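You operate a simulated robot arm through the tools that you are given. There is no shell and no other tool.

You run a simulated two-armed robot. Do the job below in one go: nothing can be reset, and whatever is moved stays where it is left.

Task
Cure the purple mould's resin under the UV lamp for 20 seconds.
Fine: on the lamp's tray, pushed in; set the dial, switch on, press START once; switch off when the light is out; the mould stays inside, the other moulds stay put; spill nothing.
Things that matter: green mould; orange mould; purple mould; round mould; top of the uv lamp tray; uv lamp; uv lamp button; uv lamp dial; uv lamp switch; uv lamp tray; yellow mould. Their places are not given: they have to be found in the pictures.

It is judged by the outcome, as a careful person would: the job done as asked, and still so three seconds after it is handed in. It fails if anything else is knocked over, pushed out of place, dropped, spilled or broken.

Robot
Two 7-joint arms with fingered hands on one trunk that stands fixed in place. Base frame: the origin is at the foot of the trunk, x ahead of it, y to its left, z up. Lengths are in m, angles in degrees, forces in N, time in s.
The left shoulder is at [0.047, 0.125, 1.249], the right one opposite. With the tool pointing down near the work surface each hand reaches from about 0.4 to 0.78 m from the base axis, measured 20 degrees to its own side. Payload 3.6 kg a hand.
The TCP of each hand is the grasp point between the finger pads, 0.03 m short of the fingertips. In the tool frame z runs along the fingers and y along their closing line. The gripper opens to 0.104 m. The gripper's body begins 0.035 m behind the TCP. The gripper is a hand of 4 fingers: y runs from the thumb to the fingers, the wrist lies at [-0.015, -0.104, -0.178] in the tool frame, and closing takes about 1.5 s.
Orientation is that of the tool frame in the base frame, as a unit quaternion [w, x, y, z]. With the fingers straight down and the wrist toward the robot, the tool's x, y and z point along [0, 1, 0], [1, 0, 0] and [0, 0, -1] of the base frame.

Tools
- The arms move only by the tool nudge_tool. It takes "left_motion", "right_motion" or both (then of equal length, played together; a hand with none holds still); each is a list of rows, each a list of 2 entries, a list of its own where there are three numbers: the turn, a rotation vector about the tool's x, y, z in degrees, then the shift along the tool's x, y, z in m. In form: [[[ax, ay, az], [x, y, z]], ...]. A call has 1 to 20 rows; each row shifts and turns the commanded pose from where the row before left it, along the tool's axes as they then stand. "left_jaw" and "right_jaw" are, for a hand that has rows, the closure, from 0 (fully open) to 1 (shut), set as the call begins (left out, the last holds). A row lasts 0.2 s, in which the tool goes at most 0.05 m and 8.6 degrees; a call with a longer step from one row to the next is refused whole, and so is a gripper value outside its range. A pose out of reach is approached as far as the arm can. The call stops where the force on the tool passes 40 N (or 10 N more than at its start, if that is more) or the arm is blocked; 0.2 s more then pass. Each finger travels about 0.072 m/s and halts on what it meets, pressing with about 29 N; the grip force reading is that of the motor and also rises with nothing between the fingers. The clock runs only during rows and for 0.2 s after the last one: add rows that do not move to give the fingers time. The reply holds the time, the measured pose of the TCP, the force on the tool along the base axes, the opening and the grip force, in the units named above and with some noise, with the torque about the TCP (base axes, N m) and any sound that the robot's microphone picked up.
- Cameras (640 x 400 px; columns grow to the right, rows downward): "scene" is now at [0.1294, 0.0749, 1.4176]; the picture's right is [0.68, -0.74, 0.00], its down [-0.29, -0.27, -0.92] and it looks along [0.68, 0.62, -0.40] (base axes); focal length 214 px, centre (320, 200). "left" rides on the left gripper at [-0.061, -0.092, -0.13] in its tool frame; the picture's right is [-0.81, -0.27, 0.52], its down [0.53, -0.71, 0.46] and it looks along [0.24, 0.64, 0.72] (tool axes); focal length 275 px, centre (320, 200). "right" rides on the right gripper at [0.061, -0.092, -0.13] in its tool frame; the picture's right is [-0.81, 0.28, -0.52], its down [-0.53, -0.71, 0.46] and it looks along [-0.24, 0.65, 0.72] (tool axes); focal length 275 px, centre (320, 200).
- capture(camera): a new picture of that camera. No time passes.
- slide_trunk(by): slides the trunk up (or, below 0, down) by that many m; the arms and the scene camera ride with it, the base frame stays. It gives what a move gives, with no picture.
- set_fingers(index, middle, ring, thumb_bend, thumb_turn, hand): sets how far each is bent, from 0 (flat) to 1 (curled in); at 0.3 the hand is open as for a grip, at 0.7 the pads meet at the TCP. One left out holds its place. A second passes; each finger stops where it meets its share of the squeeze, and holds until it gets a number again. A gripper value or a shape takes the hand back. It gives what a move gives, with no picture; readings hold the bend of each and the force on the fingers (four entries, about 0 where the hand has none), thumb and palm. thumb_turn goes from beside the hand (0) to across from the fingers (1), as for a grip.
- hand_shape(shape, hand): the hand has 4 fingers and takes this shape, open, in about a second: jaw (thumb against the fingers, like two jaws); tri (thumb and two fingers); tip (a fingertip pinch); poke (one finger out to press); point (the index stretched); flat (the hand flat); cup (the hand cupped); fist (a fist). The gripper value then closes the fingers along that shape, each until it touches; the sizes above hold for jaw. It gives what a move gives, with no picture.
- turn_head(pan, tilt): turns the head with the scene camera to pan (to the left, within 80 degrees either way) and tilt (down, from -29 to 69), counted from straight ahead of the robot. It gives what a move gives.
- point_at(camera, pixels): for up to 12 pixels [column, row] of the newest picture of that camera ("zoom" is the newest enlarged one), the place [x, y, z] in the base frame of the surface seen there, good to about 0.002 m, but the place of the scene camera against the robot may be out by one fixed shift of up to 0.025 m in any direction. No time passes.
- close_up(camera, box): a new picture of the part [left, top, right, bottom] of that camera's present view, enlarged. No time passes.
- finish_job(): hands the job in; it is judged then, once.

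Leave the grippers open and the arms clear of the work at the hand-in unless told otherwise.

The tools are called after "Request:" by a JSON object that holds its "fn" and its "kwargs". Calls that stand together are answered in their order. nudge_tool: Moves the arms, as the interface text tells. Its arguments: {"type":"object","properties":{"left_motion":{"type":"array","items":{"type":"array"}},"left_jaw":{"type":"number"},"right_motion":{"type":"array","items":{"type":"array"}},"right_jaw":{"type":"number"}},"required":[]} The other tools are called the same way: slide_trunk (by) slides the trunk up or down; hand_shape (shape, hand) gives the hand a shape; set_fingers (index, middle, ring, thumb_bend, thumb_turn, hand) moves the fingers one by one; turn_head (pan, tilt) turns the head that bears the scene camera; capture (camera) takes a picture; point_at (camera, pixels) gives the place of the surface under pixels of a picture; close_up (camera, box) takes an enlarged picture of a part of a camera's view; finish_job () hands the job in.

At the start:

```text
t: 0.0
left_ee_pos: [0.3266, 0.3712, 1.3544]
left_tool_rot: [0.001, 0.707, 0.707, 0.0]
left_ft_force: [0.5, -1.0, -0.8]
left_torque: [0.01, 0.02, -0.02]
left_gripper_width: 0.1037
left_grasp_force: 0.1
left_shape: jaw
left_bend: [0.3, 0.3, 0.3, 0.3, 0.98]
left_finger forces: [0.0, 0.0, 0.1, 0.0, 0.1, 0.0]
right_ee_pos: [0.3504, 0.0625, 1.357]
right_tool_rot: [0.0, 0.707, 0.707, 0.0]
right_ft_force: [-0.5, 0.4, 0.5]
right_torque: [0.05, -0.04, 0.0]
right_gripper_width: 0.1038
right_grasp_force: 0.2
right_shape: jaw
right_bend: [0.3, 0.3, 0.3, 0.3, 0.98]
right_finger forces: [0.0, 0.0, 0.1, 0.0, 0.0, 0.0]
trunk travel left (down, up): [-0.475, 0.061]
head pan, tilt: [42.4, 23.6]
```

scene: 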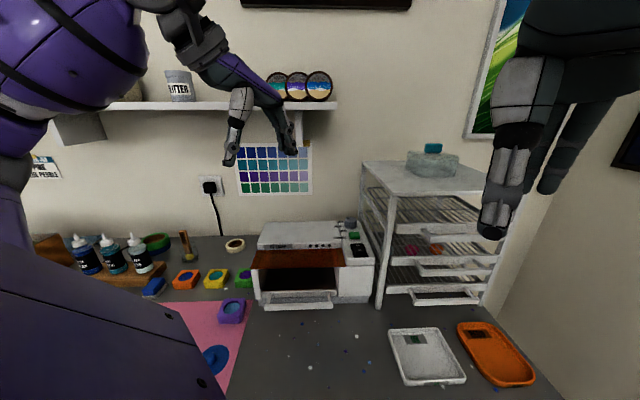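
right: 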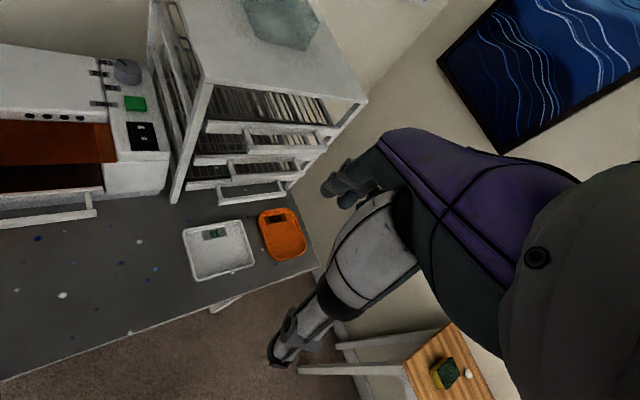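
left: 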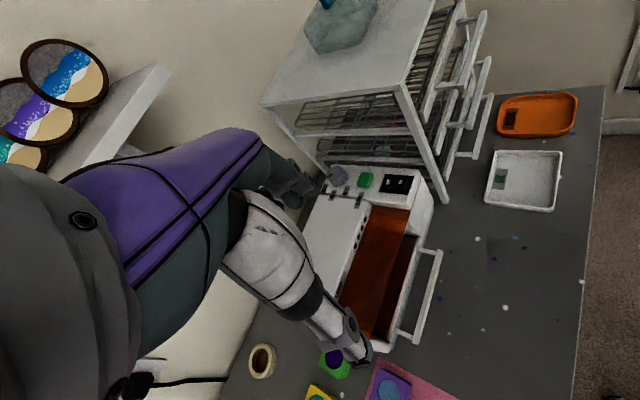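

I see the UV lamp around (310,265) in the scene picture and the purple mould at about (232,310) on the pink mat. First I enlarge the view of the lamp and of the moulds.

Request:
{"fn": "close_up", "kwargs": {"camera": "scene", "box": [230, 200, 400, 320]}}

Request:
{"fn": "close_up", "kwargs": {"camera": "scene", "box": [130, 220, 290, 340]}}

```text
3.33 times, centred on (315, 260) of scene
```

zoom: 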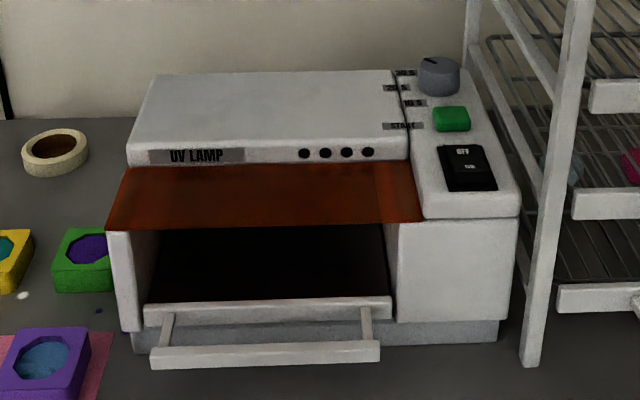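

```text
3.33 times, centred on (210, 280) of scene
```

zoom: 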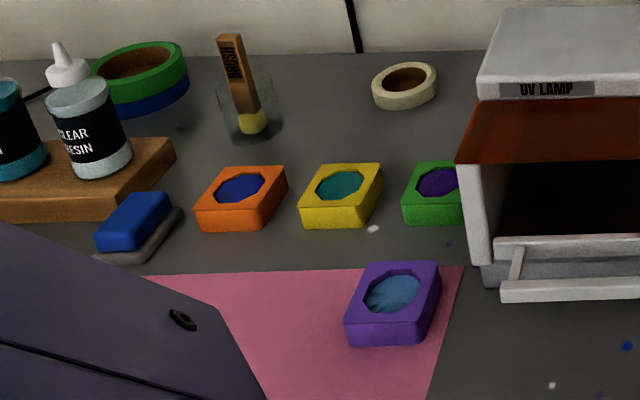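

Now I read places in the newest scene picture: mould corners, tray handle, dial, button, switch and the lamp's edges.

Request:
{"fn": "capture", "kwargs": {"camera": "scene"}}

Request:
{"fn": "point_at", "kwargs": {"camera": "scene", "pixels": [[232, 308], [300, 301], [270, 305], [330, 297], [350, 222], [355, 236], [359, 250], [300, 270], [254, 265], [372, 264], [345, 298], [300, 235]]}}

Request:
{"fn": "capture", "kwargs": {"camera": "left"}}

Request:
{"fn": "point_at", "kwargs": {"camera": "left", "pixels": [[389, 390], [338, 173], [366, 180], [396, 184], [437, 252], [403, 338], [420, 296], [425, 200], [360, 205], [380, 250], [415, 240], [332, 360]]}}

Request:
{"fn": "capture", "kwargs": {"camera": "right"}}

Request:
{"fn": "point_at", "kwargs": {"camera": "right", "pixels": [[126, 70], [134, 103], [142, 135], [92, 212], [20, 221], [80, 192], [50, 140], [165, 155], [60, 60], [215, 248], [60, 295], [110, 180]]}}

```text
taken
```

scene: 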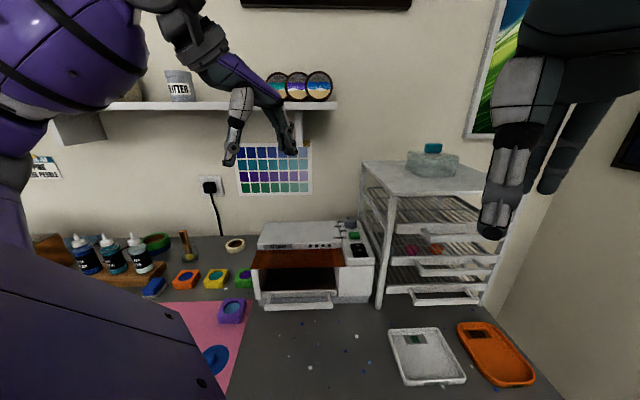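

```text
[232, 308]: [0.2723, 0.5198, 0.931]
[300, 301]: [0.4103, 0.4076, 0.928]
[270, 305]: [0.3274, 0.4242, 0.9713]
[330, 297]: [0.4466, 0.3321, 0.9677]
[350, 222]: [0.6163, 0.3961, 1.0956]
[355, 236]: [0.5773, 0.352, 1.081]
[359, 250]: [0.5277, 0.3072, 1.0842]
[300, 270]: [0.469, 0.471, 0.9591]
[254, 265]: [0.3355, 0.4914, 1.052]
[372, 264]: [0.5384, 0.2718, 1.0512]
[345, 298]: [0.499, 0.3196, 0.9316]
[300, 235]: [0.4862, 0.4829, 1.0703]
```

```text
taken
```

left: 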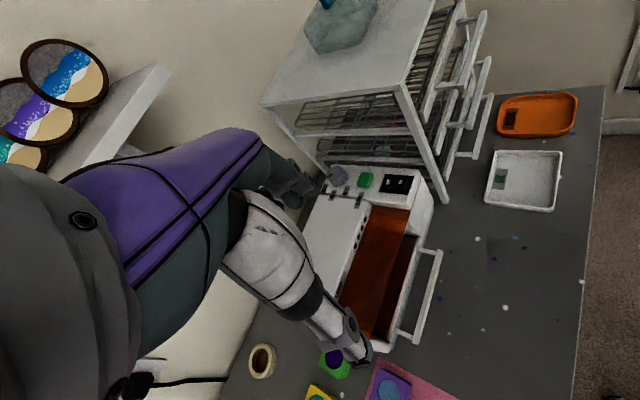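

```text
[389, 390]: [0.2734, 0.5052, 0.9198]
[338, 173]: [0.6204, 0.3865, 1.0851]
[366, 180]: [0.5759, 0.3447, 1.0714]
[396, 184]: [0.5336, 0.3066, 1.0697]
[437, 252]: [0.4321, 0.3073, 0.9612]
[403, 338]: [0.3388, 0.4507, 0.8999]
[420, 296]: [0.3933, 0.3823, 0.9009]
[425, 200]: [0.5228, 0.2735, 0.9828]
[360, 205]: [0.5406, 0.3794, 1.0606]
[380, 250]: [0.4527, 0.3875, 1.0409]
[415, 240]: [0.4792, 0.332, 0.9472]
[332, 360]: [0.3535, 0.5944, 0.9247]
```

```text
taken
```

right: 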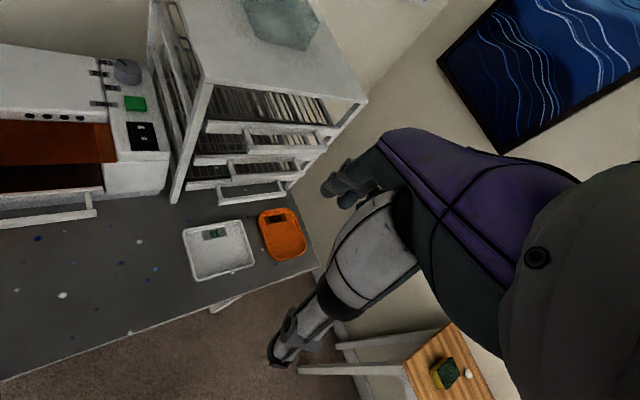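

```text
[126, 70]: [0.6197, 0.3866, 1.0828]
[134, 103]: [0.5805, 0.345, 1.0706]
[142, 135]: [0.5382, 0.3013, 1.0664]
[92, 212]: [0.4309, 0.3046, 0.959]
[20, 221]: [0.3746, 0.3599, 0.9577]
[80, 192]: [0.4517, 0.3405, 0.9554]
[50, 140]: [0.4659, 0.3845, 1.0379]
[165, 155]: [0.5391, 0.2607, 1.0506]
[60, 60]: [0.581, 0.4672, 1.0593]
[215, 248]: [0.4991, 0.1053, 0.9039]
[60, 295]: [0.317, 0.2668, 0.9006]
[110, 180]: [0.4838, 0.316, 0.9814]
```

Table top is at about z 0.90, the lamp is turned roughly 45 degrees and faces the robot. I enlarge the panel in the hand pictures to read the dial's labels, and see the tray.

Request:
{"fn": "close_up", "kwargs": {"camera": "right", "box": [70, 40, 182, 160]}}

Request:
{"fn": "close_up", "kwargs": {"camera": "left", "box": [300, 150, 450, 250]}}

Request:
{"fn": "close_up", "kwargs": {"camera": "scene", "box": [325, 210, 375, 260]}}

```text
3.33 times, centred on (126, 100) of right
```

zoom: 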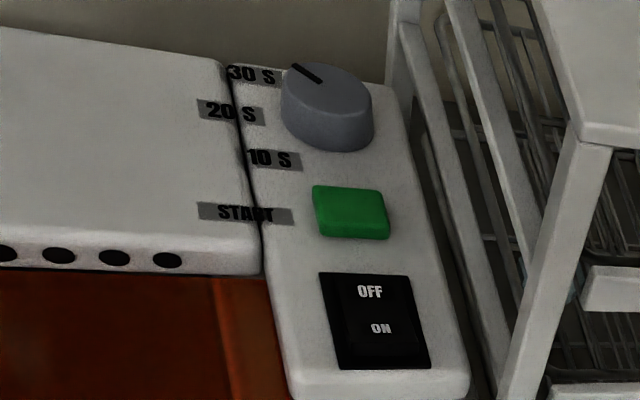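

```text
4.00 times, centred on (375, 200) of left
```

zoom: 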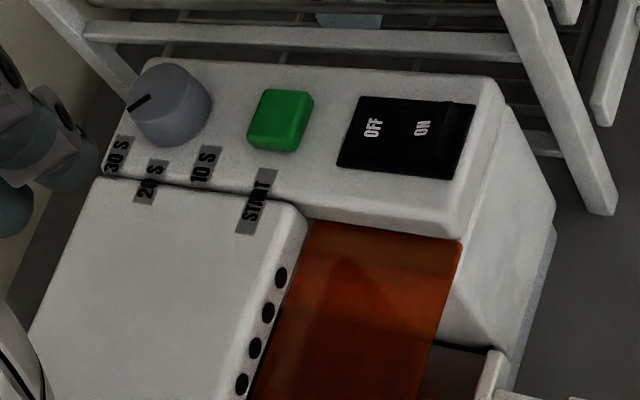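

```text
8.00 times, centred on (350, 235) of scene
```

zoom: 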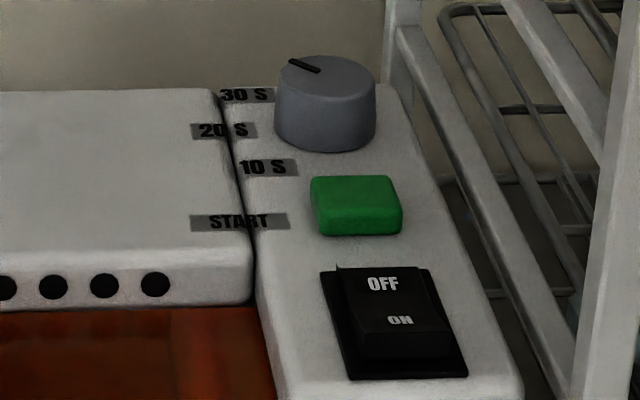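

The dial's pointer is at 30 S; it must go to 20 S. The switch is a rocker with OFF behind and ON in front. I measure the panel from the enlarged pictures of the hand cameras.

Request:
{"fn": "close_up", "kwargs": {"camera": "left", "box": [320, 155, 420, 215]}}

```text
6.40 times, centred on (370, 185) of left
```

zoom: 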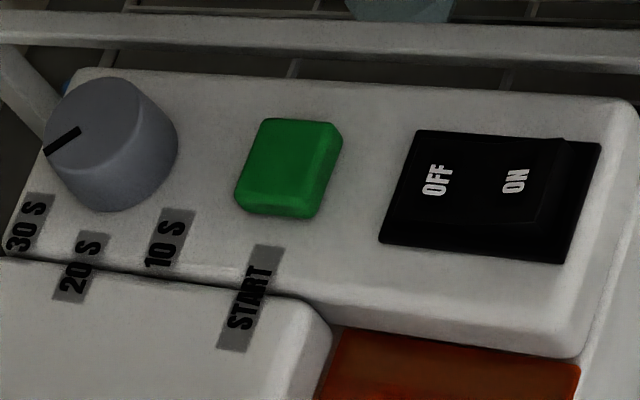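

Request:
{"fn": "point_at", "kwargs": {"camera": "zoom", "pixels": [[98, 125], [48, 152], [78, 132], [30, 225], [78, 262], [168, 240], [288, 162], [250, 300], [435, 180], [515, 182], [110, 80], [575, 200]]}}

Request:
{"fn": "capture", "kwargs": {"camera": "right"}}

Request:
{"fn": "close_up", "kwargs": {"camera": "right", "box": [95, 50, 175, 100]}}

```text
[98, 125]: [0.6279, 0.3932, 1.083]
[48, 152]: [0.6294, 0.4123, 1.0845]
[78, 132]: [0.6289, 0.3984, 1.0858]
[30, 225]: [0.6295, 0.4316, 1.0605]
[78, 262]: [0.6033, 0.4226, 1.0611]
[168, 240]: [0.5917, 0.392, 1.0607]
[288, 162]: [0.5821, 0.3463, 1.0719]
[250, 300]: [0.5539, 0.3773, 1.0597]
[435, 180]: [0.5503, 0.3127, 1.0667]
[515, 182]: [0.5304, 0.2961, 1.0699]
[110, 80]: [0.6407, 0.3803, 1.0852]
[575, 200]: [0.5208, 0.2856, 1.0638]
```

```text
taken
```

right: 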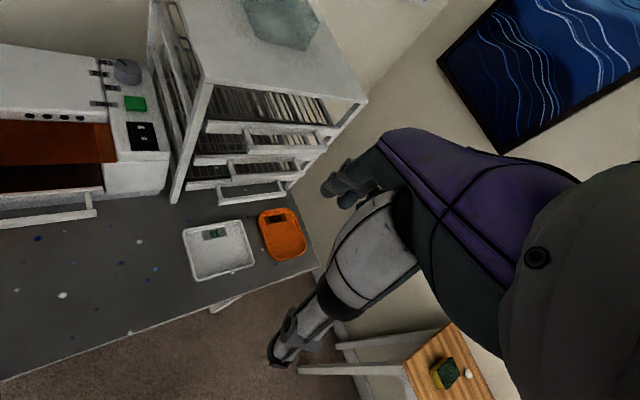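

```text
8.00 times, centred on (135, 75) of right
```

zoom: 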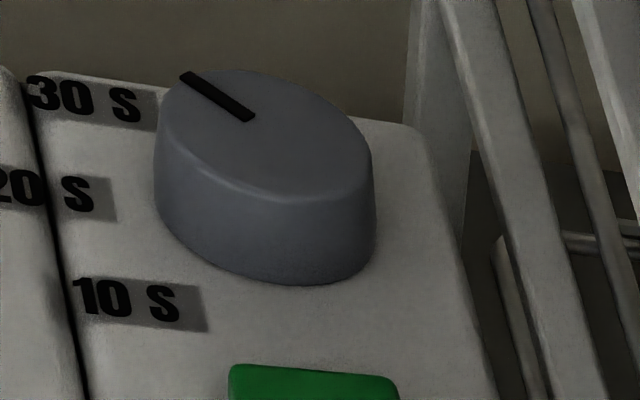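

Request:
{"fn": "point_at", "kwargs": {"camera": "zoom", "pixels": [[185, 78], [250, 118], [265, 135], [170, 110], [365, 155], [290, 195], [240, 72], [90, 100], [50, 190], [130, 300], [310, 380]]}}

```text
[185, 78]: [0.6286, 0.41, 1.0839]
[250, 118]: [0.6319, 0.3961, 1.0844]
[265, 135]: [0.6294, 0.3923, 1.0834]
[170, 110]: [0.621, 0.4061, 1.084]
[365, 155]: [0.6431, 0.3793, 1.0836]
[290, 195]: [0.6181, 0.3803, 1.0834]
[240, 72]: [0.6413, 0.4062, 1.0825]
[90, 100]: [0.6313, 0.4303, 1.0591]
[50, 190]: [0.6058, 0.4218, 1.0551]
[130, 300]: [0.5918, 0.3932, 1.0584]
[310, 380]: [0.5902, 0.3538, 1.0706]
```

The panel's surface is near z 1.060, knob centre about (0.630, 0.393) with top at z 1.084, and the pointer stands at 90 degrees (30 S), with 20 S at about 135 degrees. Now I turn the left hand 45 degrees to the left (and draw it back a little) so its camera faces the lamp and the moulds.

Request:
{"fn": "nudge_tool", "kwargs": {"left_motion": [[[0, 0, -7.5], [0, -0.01, 0]], [[0, 0, -7.5], [0, -0.01, 0]], [[0, 0, -7.5], [0, -0.01, 0]], [[0, 0, -7.5], [0, -0.01, 0]], [[0, 0, -7.5], [0, -0.01, 0]], [[0, 0, -7.5], [0, -0.01, 0]]]}}

Request:
{"fn": "capture", "kwargs": {"camera": "left"}}

```text
t: 1.4
left_ee_pos: [0.2687, 0.3501, 1.3539]
left_tool_rot: [0.0, 0.381, 0.925, -0.001]
left_ft_force: [-0.7, -0.3, -0.1]
left_torque: [0.04, -0.03, -0.02]
left_gripper_width: 0.1034
left_grasp_force: 0.0
left_shape: jaw
left_bend: [0.3, 0.3, 0.3, 0.3, 0.98]
left_finger forces: [0.0, 0.0, 0.0, 0.0, 0.0, 0.0]
right_ee_pos: [0.3489, 0.0627, 1.3556]
right_tool_rot: [0.0, 0.707, 0.707, 0.0]
right_ft_force: [0.2, -0.7, 0.5]
right_torque: [0.02, 0.02, 0.01]
right_gripper_width: 0.1034
right_grasp_force: 0.1
right_shape: jaw
right_bend: [0.3, 0.3, 0.3, 0.3, 0.98]
right_finger forces: [0.0, 0.0, 0.0, 0.0, 0.1, 0.1]
trunk travel left (down, up): [-0.475, 0.061]
head pan, tilt: [42.4, 23.6]
```

```text
taken
```

left: 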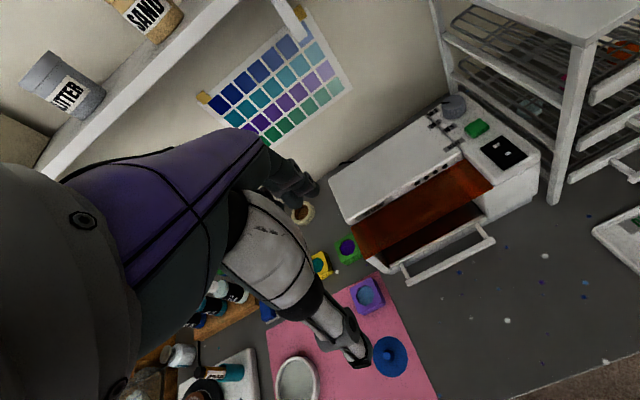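

Now I see lamp, tray handle (from about (408,280) to (492,240)) and purple mould (367,294) in the left picture. I enlarge the area.

Request:
{"fn": "close_up", "kwargs": {"camera": "left", "box": [340, 170, 520, 290]}}

Request:
{"fn": "point_at", "kwargs": {"camera": "zoom", "pixels": [[245, 395], [535, 245], [400, 317], [520, 222], [300, 285], [380, 230], [480, 190], [400, 245], [130, 200], [470, 70], [60, 215], [110, 340]]}}

Request:
{"fn": "close_up", "kwargs": {"camera": "left", "box": [280, 225, 440, 345]}}

```text
3.33 times, centred on (430, 230) of left
```

zoom: 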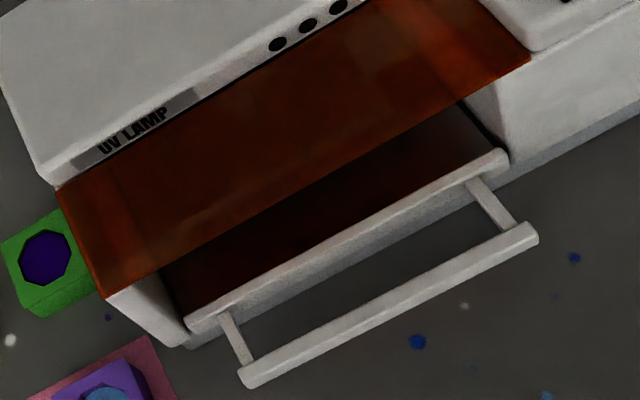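

```text
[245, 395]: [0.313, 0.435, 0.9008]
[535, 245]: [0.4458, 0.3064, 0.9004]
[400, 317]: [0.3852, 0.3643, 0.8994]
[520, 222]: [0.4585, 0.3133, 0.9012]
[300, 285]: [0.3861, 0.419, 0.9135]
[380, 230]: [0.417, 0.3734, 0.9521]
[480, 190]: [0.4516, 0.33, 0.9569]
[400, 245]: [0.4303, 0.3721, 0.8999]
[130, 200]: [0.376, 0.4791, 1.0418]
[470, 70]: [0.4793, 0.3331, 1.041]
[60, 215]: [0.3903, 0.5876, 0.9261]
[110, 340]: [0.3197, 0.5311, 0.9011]
```

```text
3.33 times, centred on (360, 285) of left
```

zoom: 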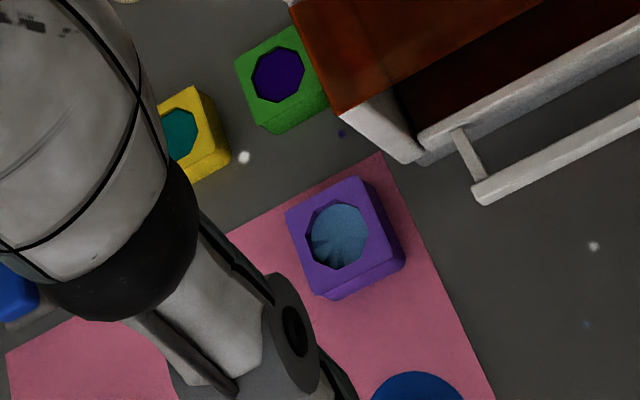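

I read the purple mould's top corners and edges here.

Request:
{"fn": "point_at", "kwargs": {"camera": "zoom", "pixels": [[292, 213], [358, 182], [398, 252], [326, 290], [345, 230], [310, 285], [355, 190], [385, 200], [295, 220], [275, 70], [400, 270], [330, 295]]}}

Request:
{"fn": "close_up", "kwargs": {"camera": "left", "box": [340, 260, 400, 320]}}

```text
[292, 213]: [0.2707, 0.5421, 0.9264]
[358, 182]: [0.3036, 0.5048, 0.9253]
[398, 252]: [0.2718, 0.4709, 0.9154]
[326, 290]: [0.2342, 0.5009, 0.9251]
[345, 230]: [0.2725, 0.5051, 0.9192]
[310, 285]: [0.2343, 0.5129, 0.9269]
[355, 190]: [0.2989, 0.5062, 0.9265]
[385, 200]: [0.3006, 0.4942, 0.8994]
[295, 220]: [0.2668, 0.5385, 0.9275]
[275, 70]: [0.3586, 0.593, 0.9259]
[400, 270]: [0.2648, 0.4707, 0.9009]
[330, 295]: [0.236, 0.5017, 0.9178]
```

```text
6.67 times, centred on (370, 290) of left
```

zoom: 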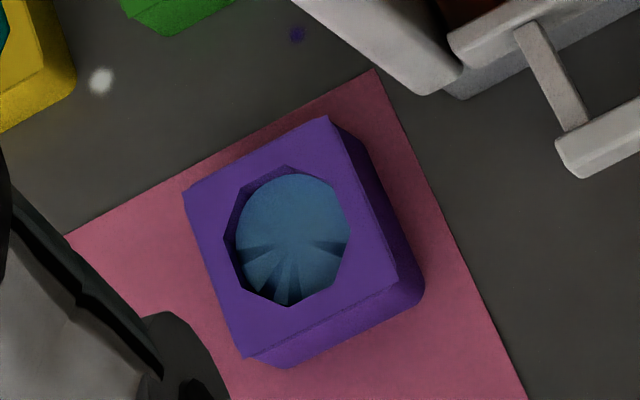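

Request:
{"fn": "point_at", "kwargs": {"camera": "zoom", "pixels": [[190, 194], [325, 123], [392, 277], [248, 352], [290, 235], [258, 157], [362, 200], [320, 315], [217, 275], [420, 300], [300, 360], [590, 145]]}}

```text
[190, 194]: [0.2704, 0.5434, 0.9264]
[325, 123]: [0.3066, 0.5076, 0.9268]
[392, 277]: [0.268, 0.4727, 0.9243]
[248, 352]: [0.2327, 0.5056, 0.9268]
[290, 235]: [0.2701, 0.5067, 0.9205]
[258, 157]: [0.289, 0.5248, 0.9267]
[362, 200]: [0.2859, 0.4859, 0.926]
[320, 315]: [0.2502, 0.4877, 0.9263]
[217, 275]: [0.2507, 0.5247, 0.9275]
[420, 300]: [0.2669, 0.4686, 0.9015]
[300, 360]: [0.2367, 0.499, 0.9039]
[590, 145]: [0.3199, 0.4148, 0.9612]
```

The mould is about 0.052 m square, centred at (0.2695, 0.507), top z 0.926, and lined up with the lamp. Now I look closely at the handle and gap behind it.

Request:
{"fn": "close_up", "kwargs": {"camera": "left", "box": [395, 225, 505, 290]}}

```text
5.82 times, centred on (450, 258) of left
```

zoom: 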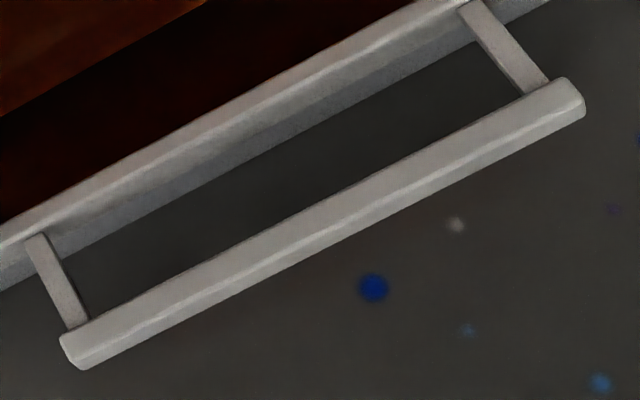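

Request:
{"fn": "point_at", "kwargs": {"camera": "zoom", "pixels": [[310, 217], [325, 232], [315, 203], [240, 100], [250, 125], [260, 145], [235, 88], [60, 285], [505, 45], [200, 60], [100, 340], [555, 95]]}}

```text
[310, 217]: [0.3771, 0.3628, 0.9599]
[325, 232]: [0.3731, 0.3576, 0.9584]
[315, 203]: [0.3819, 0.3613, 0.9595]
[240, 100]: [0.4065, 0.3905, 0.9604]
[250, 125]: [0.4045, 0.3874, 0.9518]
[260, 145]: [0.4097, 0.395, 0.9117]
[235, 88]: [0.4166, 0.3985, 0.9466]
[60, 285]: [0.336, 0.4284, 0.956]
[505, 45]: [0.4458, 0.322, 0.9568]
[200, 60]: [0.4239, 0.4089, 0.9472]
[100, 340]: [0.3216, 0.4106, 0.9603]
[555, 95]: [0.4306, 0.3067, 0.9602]
```

The bar spans about 0.012 m, 0.033 m of free gap behind it; bar top z 0.960, tray floor z about 0.947. Let me look at how my own fingers stand, enlarged from the left camera, and test a partly closed jaw in free air.

Request:
{"fn": "nudge_tool", "kwargs": {"left_motion": [[[0, 0, 0], [0, 0, 0]], [[0, 0, 0], [0, 0, 0]], [[0, 0, 0], [0, 0, 0]], [[0, 0, 0], [0, 0, 0]], [[0, 0, 0], [0, 0, 0]], [[0, 0, 0], [0, 0, 0]]], "left_jaw": 0.65}}

Request:
{"fn": "capture", "kwargs": {"camera": "left"}}

Request:
{"fn": "capture", "kwargs": {"camera": "scene"}}

```text
t: 2.8
left_ee_pos: [0.269, 0.3519, 1.3546]
left_tool_rot: [0.0, 0.383, 0.924, 0.001]
left_ft_force: [-0.3, -0.1, 1.0]
left_torque: [0.01, 0.02, 0.03]
left_gripper_width: 0.037
left_grasp_force: 0.0
left_shape: jaw
left_bend: [0.74, 0.51, 0.48, 0.73, 1.0]
left_finger forces: [0.1, 0.0, 0.0, 0.0, 0.0, 0.0]
right_ee_pos: [0.3497, 0.0624, 1.357]
right_tool_rot: [0.0, 0.707, 0.707, 0.0]
right_ft_force: [0.0, 0.7, 0.9]
right_torque: [-0.01, 0.0, -0.01]
right_gripper_width: 0.104
right_grasp_force: 0.0
right_shape: jaw
right_bend: [0.3, 0.3, 0.3, 0.3, 0.98]
right_finger forces: [0.0, 0.0, 0.0, 0.0, 0.1, 0.0]
trunk travel left (down, up): [-0.475, 0.061]
head pan, tilt: [42.4, 23.6]
```

```text
taken
```

left: 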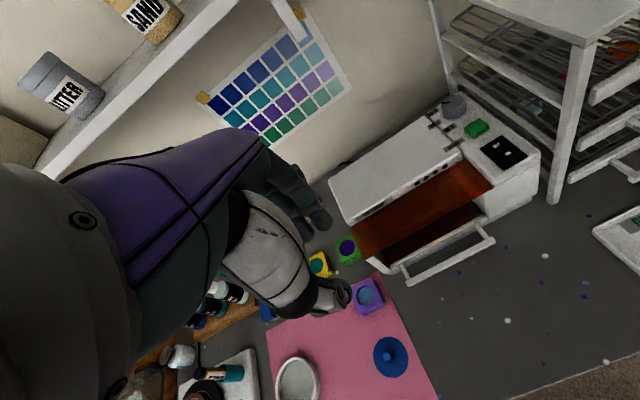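

```text
taken
```

scene: 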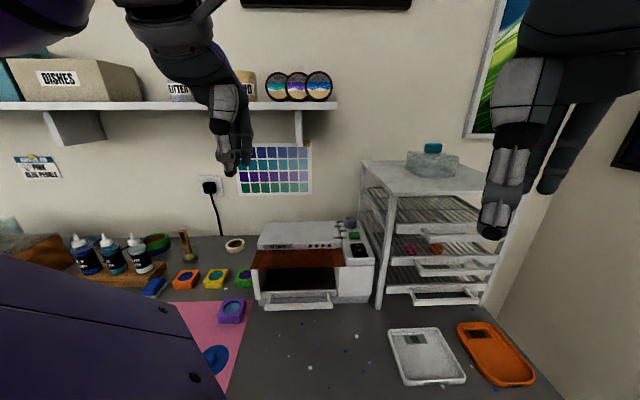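

Request:
{"fn": "close_up", "kwargs": {"camera": "left", "box": [220, 130, 380, 340]}}

Request:
{"fn": "close_up", "kwargs": {"camera": "scene", "box": [110, 0, 290, 200]}}

```text
1.90 times, centred on (300, 235) of left
```

zoom: 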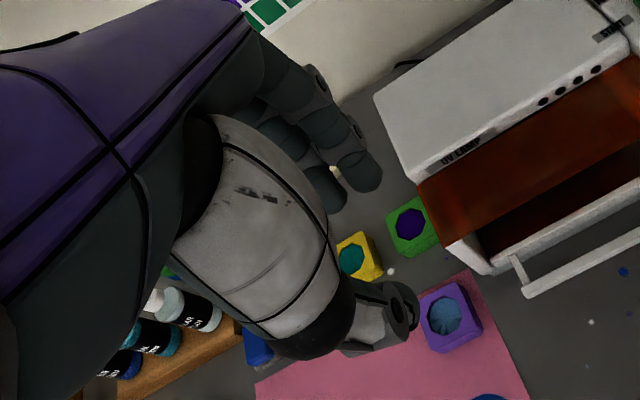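

```text
2.00 times, centred on (200, 100) of scene
```

zoom: 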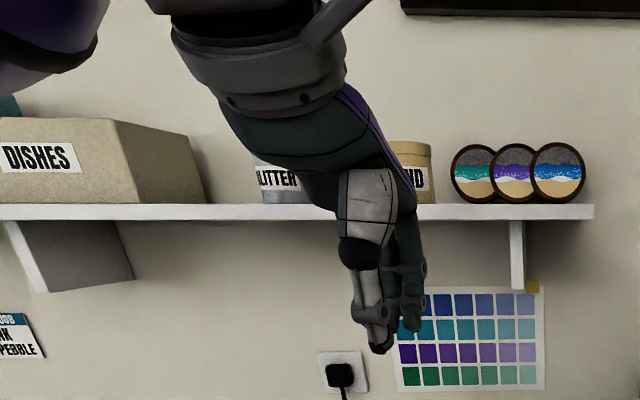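

I read where finger and thumb tips lie, from the enlarged left picture.

Request:
{"fn": "close_up", "kwargs": {"camera": "left", "box": [220, 130, 380, 340]}}

Request:
{"fn": "point_at", "kwargs": {"camera": "zoom", "pixels": [[372, 180], [350, 165], [355, 135], [335, 195], [325, 75], [402, 300], [412, 295], [398, 330], [395, 340], [300, 200], [340, 310], [345, 345]]}}

```text
1.90 times, centred on (300, 235) of left
```

zoom: 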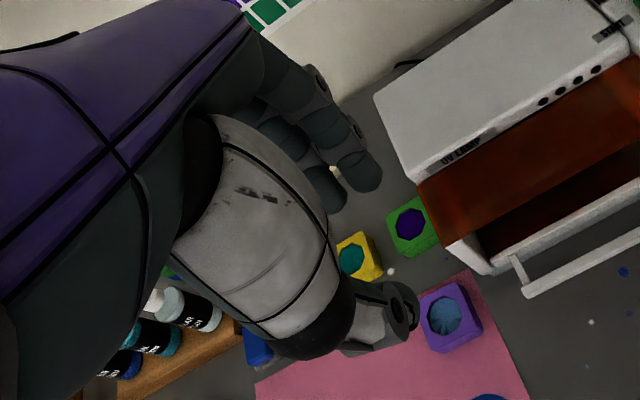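

```text
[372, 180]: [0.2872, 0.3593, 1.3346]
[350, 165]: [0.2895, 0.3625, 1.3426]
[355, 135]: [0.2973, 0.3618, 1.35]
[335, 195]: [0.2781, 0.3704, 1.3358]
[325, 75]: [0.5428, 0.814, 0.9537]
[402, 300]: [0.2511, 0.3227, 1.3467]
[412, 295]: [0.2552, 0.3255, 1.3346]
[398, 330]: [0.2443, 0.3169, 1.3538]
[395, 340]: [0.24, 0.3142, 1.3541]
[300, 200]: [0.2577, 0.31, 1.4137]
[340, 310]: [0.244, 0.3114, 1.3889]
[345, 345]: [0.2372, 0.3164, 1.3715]
```

Now I check where the orange visor's front edge is, since the hand must not touch it.

Request:
{"fn": "close_up", "kwargs": {"camera": "left", "box": [340, 150, 520, 290]}}

```text
2.86 times, centred on (430, 220) of left
```

zoom: 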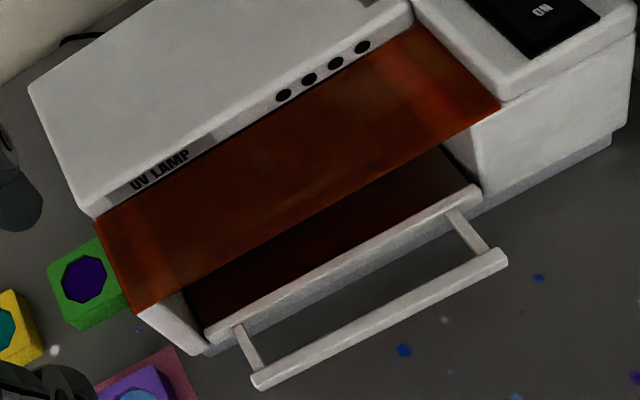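

Request:
{"fn": "point_at", "kwargs": {"camera": "zoom", "pixels": [[145, 300], [320, 205], [480, 115], [300, 210], [100, 225], [400, 50], [250, 150], [150, 312], [180, 320], [165, 335], [480, 170], [200, 345]]}}

```text
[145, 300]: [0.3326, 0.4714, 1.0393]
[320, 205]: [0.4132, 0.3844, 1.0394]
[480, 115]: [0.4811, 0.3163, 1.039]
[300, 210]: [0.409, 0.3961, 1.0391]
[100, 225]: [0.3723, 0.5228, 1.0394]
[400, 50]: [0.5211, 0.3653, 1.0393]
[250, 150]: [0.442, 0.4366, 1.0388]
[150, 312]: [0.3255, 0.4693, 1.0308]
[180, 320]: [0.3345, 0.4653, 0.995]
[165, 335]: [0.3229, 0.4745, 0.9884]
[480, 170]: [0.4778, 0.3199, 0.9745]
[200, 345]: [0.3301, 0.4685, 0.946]
```

The visor is level at z 1.039, its front edge at about u 0.562 (u = depth along the lamp, (x+y)/√2), flush with the lamp's front. The right arm has better room to pull the tray (the left would be too folded), so the right hand will handle the tray and the left the mould. I move the left hand away over the mould at a safe height.

Request:
{"fn": "nudge_tool", "kwargs": {"left_motion": [[[0, 0, 0], [0.02, 0.02, 0.02]], [[0, 0, 0], [0.021, 0.021, 0.025]], [[0, 0, 0], [0.021, 0.021, 0.025]], [[0, 0, 0], [0.021, 0.021, 0.025]], [[0, 0, 0], [0.021, 0.021, 0.025]]], "left_jaw": 0}}

Request:
{"fn": "capture", "kwargs": {"camera": "left"}}

Request:
{"fn": "capture", "kwargs": {"camera": "scene"}}

```text
t: 4.0
left_ee_pos: [0.2685, 0.4967, 1.2333]
left_tool_rot: [0.0, 0.383, 0.924, 0.001]
left_ft_force: [-0.4, 0.3, 0.0]
left_torque: [-0.02, 0.02, 0.02]
left_gripper_width: 0.1039
left_grasp_force: 0.1
left_shape: jaw
left_bend: [0.3, 0.3, 0.3, 0.3, 0.98]
left_finger forces: [0.0, 0.1, 0.1, 0.1, 0.0, 0.0]
right_ee_pos: [0.3497, 0.0616, 1.3566]
right_tool_rot: [0.0, 0.708, 0.706, 0.001]
right_ft_force: [-0.1, 0.8, 0.0]
right_torque: [-0.02, 0.01, -0.01]
right_gripper_width: 0.1036
right_grasp_force: 0.0
right_shape: jaw
right_bend: [0.3, 0.3, 0.3, 0.3, 0.98]
right_finger forces: [0.0, 0.0, 0.0, 0.0, 0.0, 0.1]
trunk travel left (down, up): [-0.475, 0.061]
head pan, tilt: [42.4, 23.6]
```

```text
taken
```

left: 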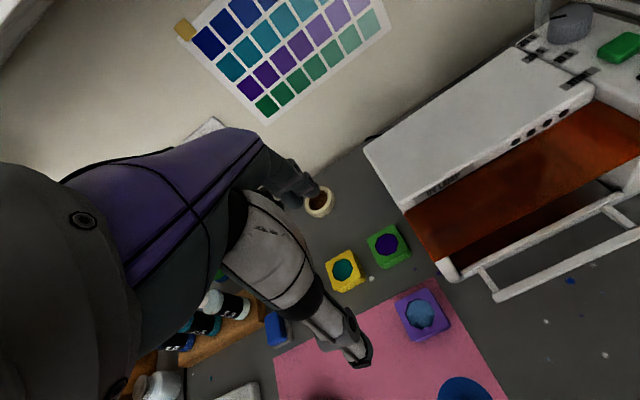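

```text
taken
```

scene: 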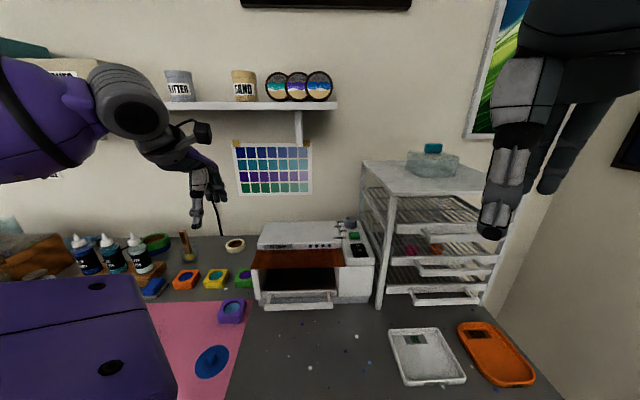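

I check where the left elbow's purple part is, and refine the mould's place from this nearer view.

Request:
{"fn": "point_at", "kwargs": {"camera": "scene", "pixels": [[80, 300], [150, 330], [100, 370], [20, 330], [232, 311], [212, 361], [243, 279], [216, 279], [186, 279], [150, 285], [130, 100], [205, 190]]}}

Request:
{"fn": "close_up", "kwargs": {"camera": "left", "box": [380, 270, 470, 350]}}

```text
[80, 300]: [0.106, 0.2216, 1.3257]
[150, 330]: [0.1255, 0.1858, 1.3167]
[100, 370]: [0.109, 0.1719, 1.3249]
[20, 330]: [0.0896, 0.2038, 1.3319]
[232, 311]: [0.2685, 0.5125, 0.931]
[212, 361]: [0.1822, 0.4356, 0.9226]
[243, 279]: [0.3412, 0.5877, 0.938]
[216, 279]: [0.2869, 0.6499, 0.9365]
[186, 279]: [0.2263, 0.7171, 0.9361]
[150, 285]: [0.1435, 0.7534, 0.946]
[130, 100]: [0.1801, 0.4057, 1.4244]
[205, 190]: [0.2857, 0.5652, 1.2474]
```

```text
5.00 times, centred on (425, 310) of left
```

zoom: 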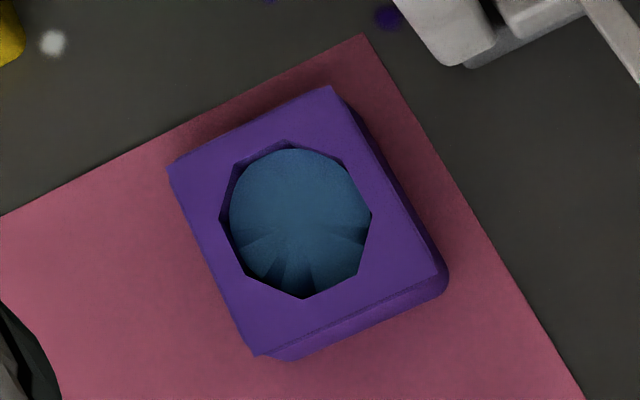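

Request:
{"fn": "point_at", "kwargs": {"camera": "zoom", "pixels": [[175, 172], [328, 95], [436, 272], [260, 348], [252, 130], [385, 180], [350, 312], [215, 260], [295, 225], [445, 290], [290, 360], [360, 120]]}}

```text
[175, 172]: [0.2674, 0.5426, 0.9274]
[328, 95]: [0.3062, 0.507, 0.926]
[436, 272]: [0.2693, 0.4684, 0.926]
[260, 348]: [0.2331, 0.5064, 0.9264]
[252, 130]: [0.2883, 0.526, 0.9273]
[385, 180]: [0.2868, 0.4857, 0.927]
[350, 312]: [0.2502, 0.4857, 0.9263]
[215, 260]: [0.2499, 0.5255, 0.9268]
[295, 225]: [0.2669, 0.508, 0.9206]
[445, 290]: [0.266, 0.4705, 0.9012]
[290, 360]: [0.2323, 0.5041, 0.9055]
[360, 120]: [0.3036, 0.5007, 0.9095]
```

The mould's centre is (0.269, 0.506), sides at 45 degrees. Now I turn the right hand 45 degrees and bring it part of the way toward the tray handle.

Request:
{"fn": "nudge_tool", "kwargs": {"right_motion": [[[0, 0, -7.5], [0, 0, 0]], [[0, 0, -7.5], [0, 0, 0]], [[0, 0, -7.5], [0, 0, 0]], [[0, 0, -7.5], [0, 0, 0]], [[0, 0, -7.5], [0, 0, 0]], [[0, 0, -7.5], [0, 0, 0]], [[0, 0, 0], [0.024, 0.02, 0.02]], [[0, 0, 0], [0.024, 0.02, 0.02]], [[0, 0, 0], [0.024, 0.02, 0.02]], [[0, 0, 0], [0.024, 0.02, 0.02]]]}}

Request:
{"fn": "capture", "kwargs": {"camera": "right"}}

Request:
{"fn": "capture", "kwargs": {"camera": "scene"}}

```text
t: 6.2
left_ee_pos: [0.2689, 0.4972, 1.233]
left_tool_rot: [0.0, 0.383, 0.924, 0.0]
left_ft_force: [-0.2, -0.3, 0.5]
left_torque: [-0.02, 0.0, -0.01]
left_gripper_width: 0.1036
left_grasp_force: 0.1
left_shape: jaw
left_bend: [0.3, 0.3, 0.3, 0.3, 0.98]
left_finger forces: [0.1, 0.1, 0.1, 0.1, 0.0, 0.1]
right_ee_pos: [0.3354, 0.19, 1.2776]
right_tool_rot: [0.0, 0.383, 0.924, 0.0]
right_ft_force: [0.0, 0.3, 0.0]
right_torque: [-0.02, -0.01, 0.01]
right_gripper_width: 0.1038
right_grasp_force: 0.1
right_shape: jaw
right_bend: [0.3, 0.3, 0.3, 0.3, 0.98]
right_finger forces: [0.0, 0.0, 0.1, 0.1, 0.0, 0.0]
trunk travel left (down, up): [-0.475, 0.061]
head pan, tilt: [42.4, 23.6]
```

```text
taken
```

right: 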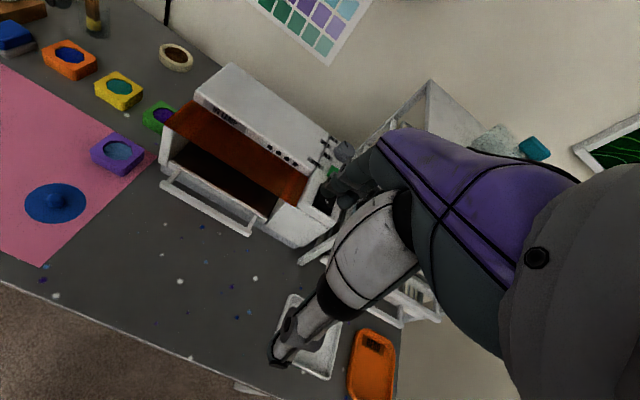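

```text
taken
```

scene: 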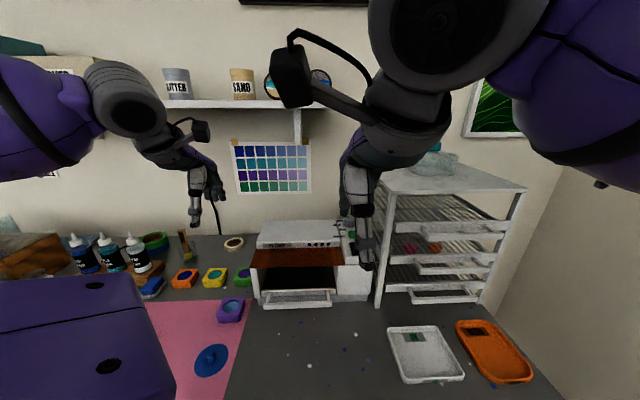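

I read the handle in the right camera's picture: bar ends near (165,184) and (250,231), tray panel behind it.

Request:
{"fn": "close_up", "kwargs": {"camera": "right", "box": [150, 130, 280, 250]}}

```text
3.33 times, centred on (215, 190) of right
```

zoom: 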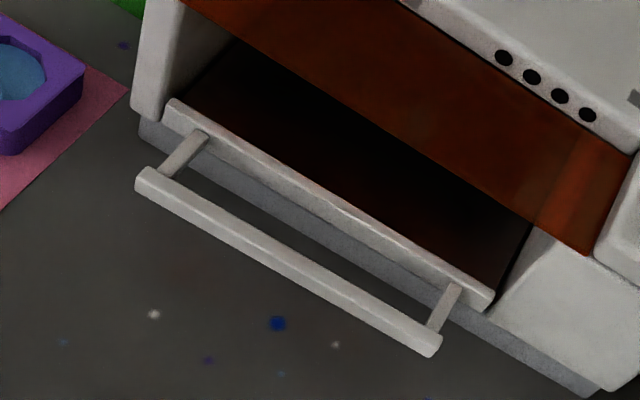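

Request:
{"fn": "point_at", "kwargs": {"camera": "zoom", "pixels": [[150, 183], [430, 340], [290, 262], [280, 265], [330, 205], [325, 220], [350, 160], [250, 100], [450, 200], [400, 240], [440, 350], [530, 290]]}}

```text
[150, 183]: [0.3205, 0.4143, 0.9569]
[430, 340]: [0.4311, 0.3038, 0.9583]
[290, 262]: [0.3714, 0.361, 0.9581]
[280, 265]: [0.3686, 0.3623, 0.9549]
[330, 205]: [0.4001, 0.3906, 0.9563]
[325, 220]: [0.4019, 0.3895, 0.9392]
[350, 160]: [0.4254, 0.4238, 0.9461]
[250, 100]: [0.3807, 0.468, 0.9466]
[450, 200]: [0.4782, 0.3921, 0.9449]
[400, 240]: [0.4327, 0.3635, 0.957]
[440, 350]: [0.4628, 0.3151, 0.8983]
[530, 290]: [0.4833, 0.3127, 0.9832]
```

The bar's centre line is at u about 0.520, v about -0.011, top z 0.959. I tilt the right hand 21 degrees so its fingers point slightly forward, half-close the jaw and bring it above the bar at z 1.10.

Request:
{"fn": "nudge_tool", "kwargs": {"right_motion": [[[-7, 0, 0], [0, 0, 0]], [[-7, 0, 0], [0, 0, 0]], [[-7, 0, 0], [0, 0, 0]], [[0, 0, 0], [0.0153, 0.01202, 0.03632]], [[0, 0, 0], [0.0153, 0.01202, 0.03632]], [[0, 0, 0], [0.0153, 0.01202, 0.03632]], [[0, 0, 0], [0.0153, 0.01202, 0.03632]], [[0, 0, 0], [0.0153, 0.01202, 0.03632]], [[0, 0, 0], [0.0153, 0.01202, 0.03632]], [[0, 0, 0], [0, 0, 0]]], "right_jaw": 0.72}}

Request:
{"fn": "capture", "kwargs": {"camera": "right"}}

Request:
{"fn": "capture", "kwargs": {"camera": "scene"}}

Request:
{"fn": "capture", "kwargs": {"camera": "left"}}

```text
t: 8.4
left_ee_pos: [0.2688, 0.4958, 1.2331]
left_tool_rot: [-0.001, 0.382, 0.924, 0.001]
left_ft_force: [0.4, 0.3, -0.5]
left_torque: [0.0, -0.01, 0.01]
left_gripper_width: 0.1038
left_grasp_force: 0.2
left_shape: jaw
left_bend: [0.3, 0.3, 0.3, 0.3, 0.98]
left_finger forces: [0.0, 0.1, 0.0, 0.0, 0.1, 0.0]
right_ee_pos: [0.3744, 0.3563, 1.0975]
right_tool_rot: [0.07, 0.377, 0.908, 0.168]
right_ft_force: [0.2, -0.9, -0.5]
right_torque: [-0.04, -0.01, 0.02]
right_gripper_width: 0.0295
right_grasp_force: 0.1
right_shape: jaw
right_bend: [0.74, 0.54, 0.52, 0.74, 1.0]
right_finger forces: [0.0, 0.0, 0.0, 0.0, 0.0, 0.0]
trunk travel left (down, up): [-0.475, 0.061]
head pan, tilt: [42.4, 23.6]
```

```text
taken
```

right: 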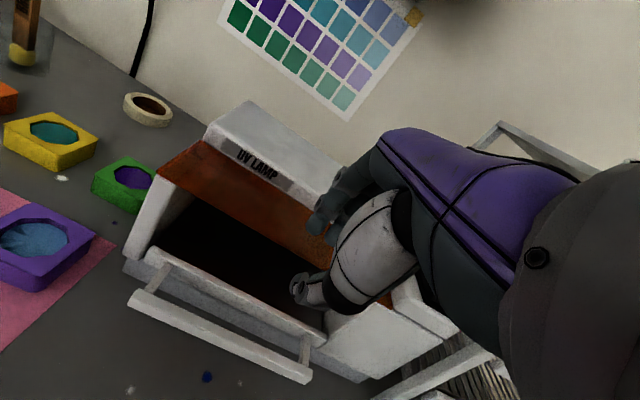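

```text
taken
```

scene: 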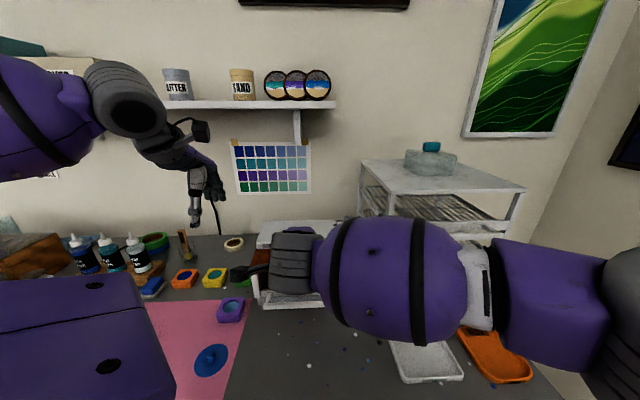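

```text
taken
```

left: 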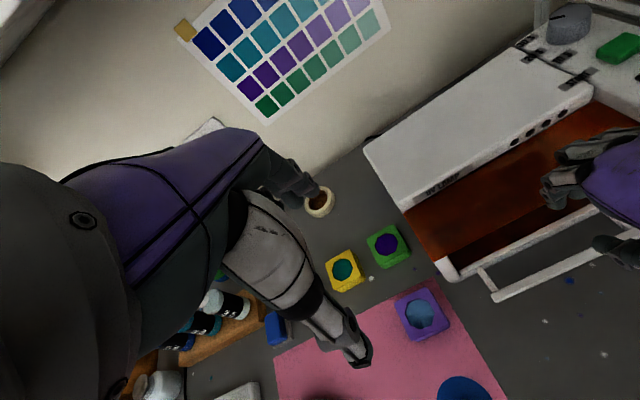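

The right hand is above the handle. I check with an enlarged left view how its fingers stand to the visor, and where the right elbow is.

Request:
{"fn": "close_up", "kwargs": {"camera": "left", "box": [450, 90, 640, 310]}}

Request:
{"fn": "point_at", "kwargs": {"camera": "scene", "pixels": [[400, 280], [440, 330], [480, 300], [560, 330], [290, 260], [330, 250], [250, 275], [390, 330], [300, 280]]}}

```text
1.82 times, centred on (545, 200) of left
```

zoom: 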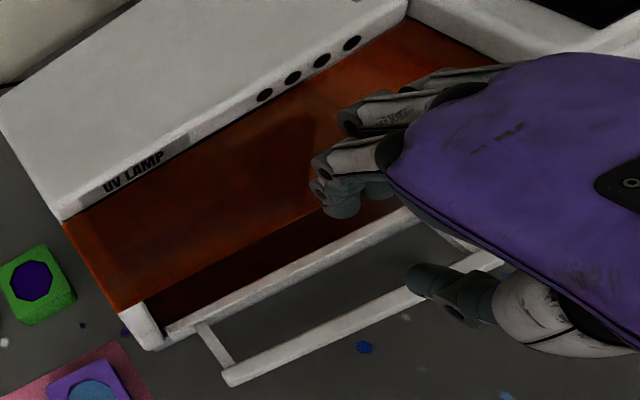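

```text
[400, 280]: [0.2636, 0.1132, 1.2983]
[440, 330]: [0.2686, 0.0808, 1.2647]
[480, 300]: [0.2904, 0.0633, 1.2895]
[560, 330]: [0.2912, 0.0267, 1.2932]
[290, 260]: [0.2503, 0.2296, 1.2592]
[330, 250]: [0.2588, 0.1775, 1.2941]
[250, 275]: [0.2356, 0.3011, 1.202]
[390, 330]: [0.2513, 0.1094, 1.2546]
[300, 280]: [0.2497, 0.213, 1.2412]
```

Request:
{"fn": "point_at", "kwargs": {"camera": "zoom", "pixels": [[350, 120], [395, 95], [440, 75], [322, 165], [320, 190], [340, 210], [355, 150], [425, 270], [450, 310], [365, 195], [470, 72], [500, 68]]}}

```text
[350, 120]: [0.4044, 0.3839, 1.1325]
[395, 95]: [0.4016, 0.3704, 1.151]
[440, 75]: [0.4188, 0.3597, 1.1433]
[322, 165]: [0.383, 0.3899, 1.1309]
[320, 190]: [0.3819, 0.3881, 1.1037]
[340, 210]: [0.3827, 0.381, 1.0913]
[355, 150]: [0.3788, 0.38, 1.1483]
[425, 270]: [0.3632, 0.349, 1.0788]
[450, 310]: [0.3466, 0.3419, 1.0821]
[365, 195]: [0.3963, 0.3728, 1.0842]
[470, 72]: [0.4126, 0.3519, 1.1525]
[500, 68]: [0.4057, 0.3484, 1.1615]
```

The finger knuckles bulge to about u 0.557, close to the visor edge at 0.562, so I tilt 5 degrees more and go down in two stages, first to z about 1.02.

Request:
{"fn": "nudge_tool", "kwargs": {"right_motion": [[[-5, 0, 0], [0, 0, 0]], [[0, 0, 0], [0, -0.0121, 0.0236]], [[0, 0, 0], [0, -0.0121, 0.0236]], [[0, 0, 0], [0, -0.0121, 0.0236]], [[0, 0, 0], [0, 0, 0]]]}}

Request:
{"fn": "capture", "kwargs": {"camera": "left"}}

Request:
{"fn": "close_up", "kwargs": {"camera": "left", "box": [480, 130, 640, 310]}}

Request:
{"fn": "close_up", "kwargs": {"camera": "right", "box": [120, 150, 420, 400]}}

```text
t: 9.6
left_ee_pos: [0.2683, 0.4966, 1.2337]
left_tool_rot: [0.001, 0.383, 0.924, 0.0]
left_ft_force: [-0.4, -0.1, 0.3]
left_torque: [0.0, 0.02, 0.01]
left_gripper_width: 0.1037
left_grasp_force: 0.1
left_shape: jaw
left_bend: [0.3, 0.3, 0.3, 0.3, 0.98]
left_finger forces: [0.0, 0.0, 0.1, 0.1, 0.0, 0.0]
right_ee_pos: [0.3743, 0.3534, 1.0192]
right_tool_rot: [0.086, 0.373, 0.9, 0.208]
right_ft_force: [-0.3, 0.2, 0.3]
right_torque: [0.01, -0.01, -0.02]
right_gripper_width: 0.0295
right_grasp_force: 0.2
right_shape: jaw
right_bend: [0.74, 0.54, 0.52, 0.74, 1.0]
right_finger forces: [0.1, 0.0, 0.1, 0.0, 0.1, 0.1]
trunk travel left (down, up): [-0.475, 0.061]
head pan, tilt: [42.4, 23.6]
```

```text
taken
```

left: 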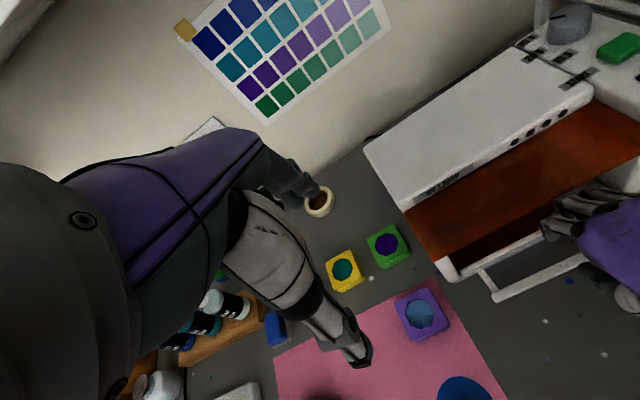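

```text
2.22 times, centred on (560, 220) of left
```

zoom: 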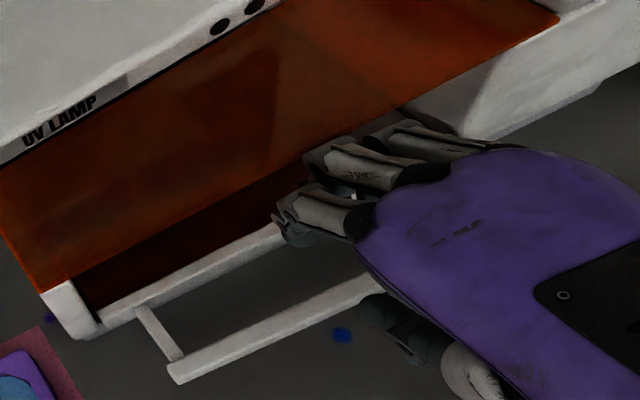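

```text
1.60 times, centred on (270, 275) of right
```

zoom: 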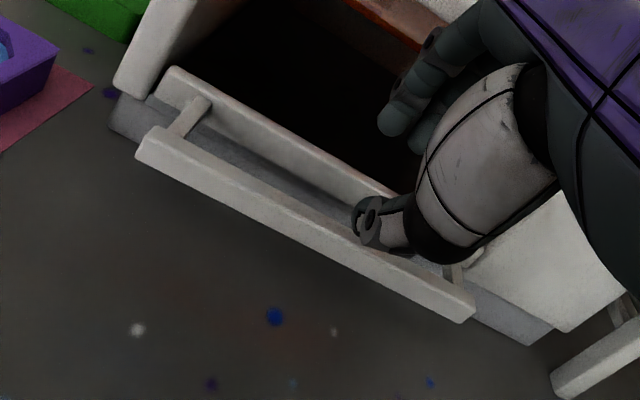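

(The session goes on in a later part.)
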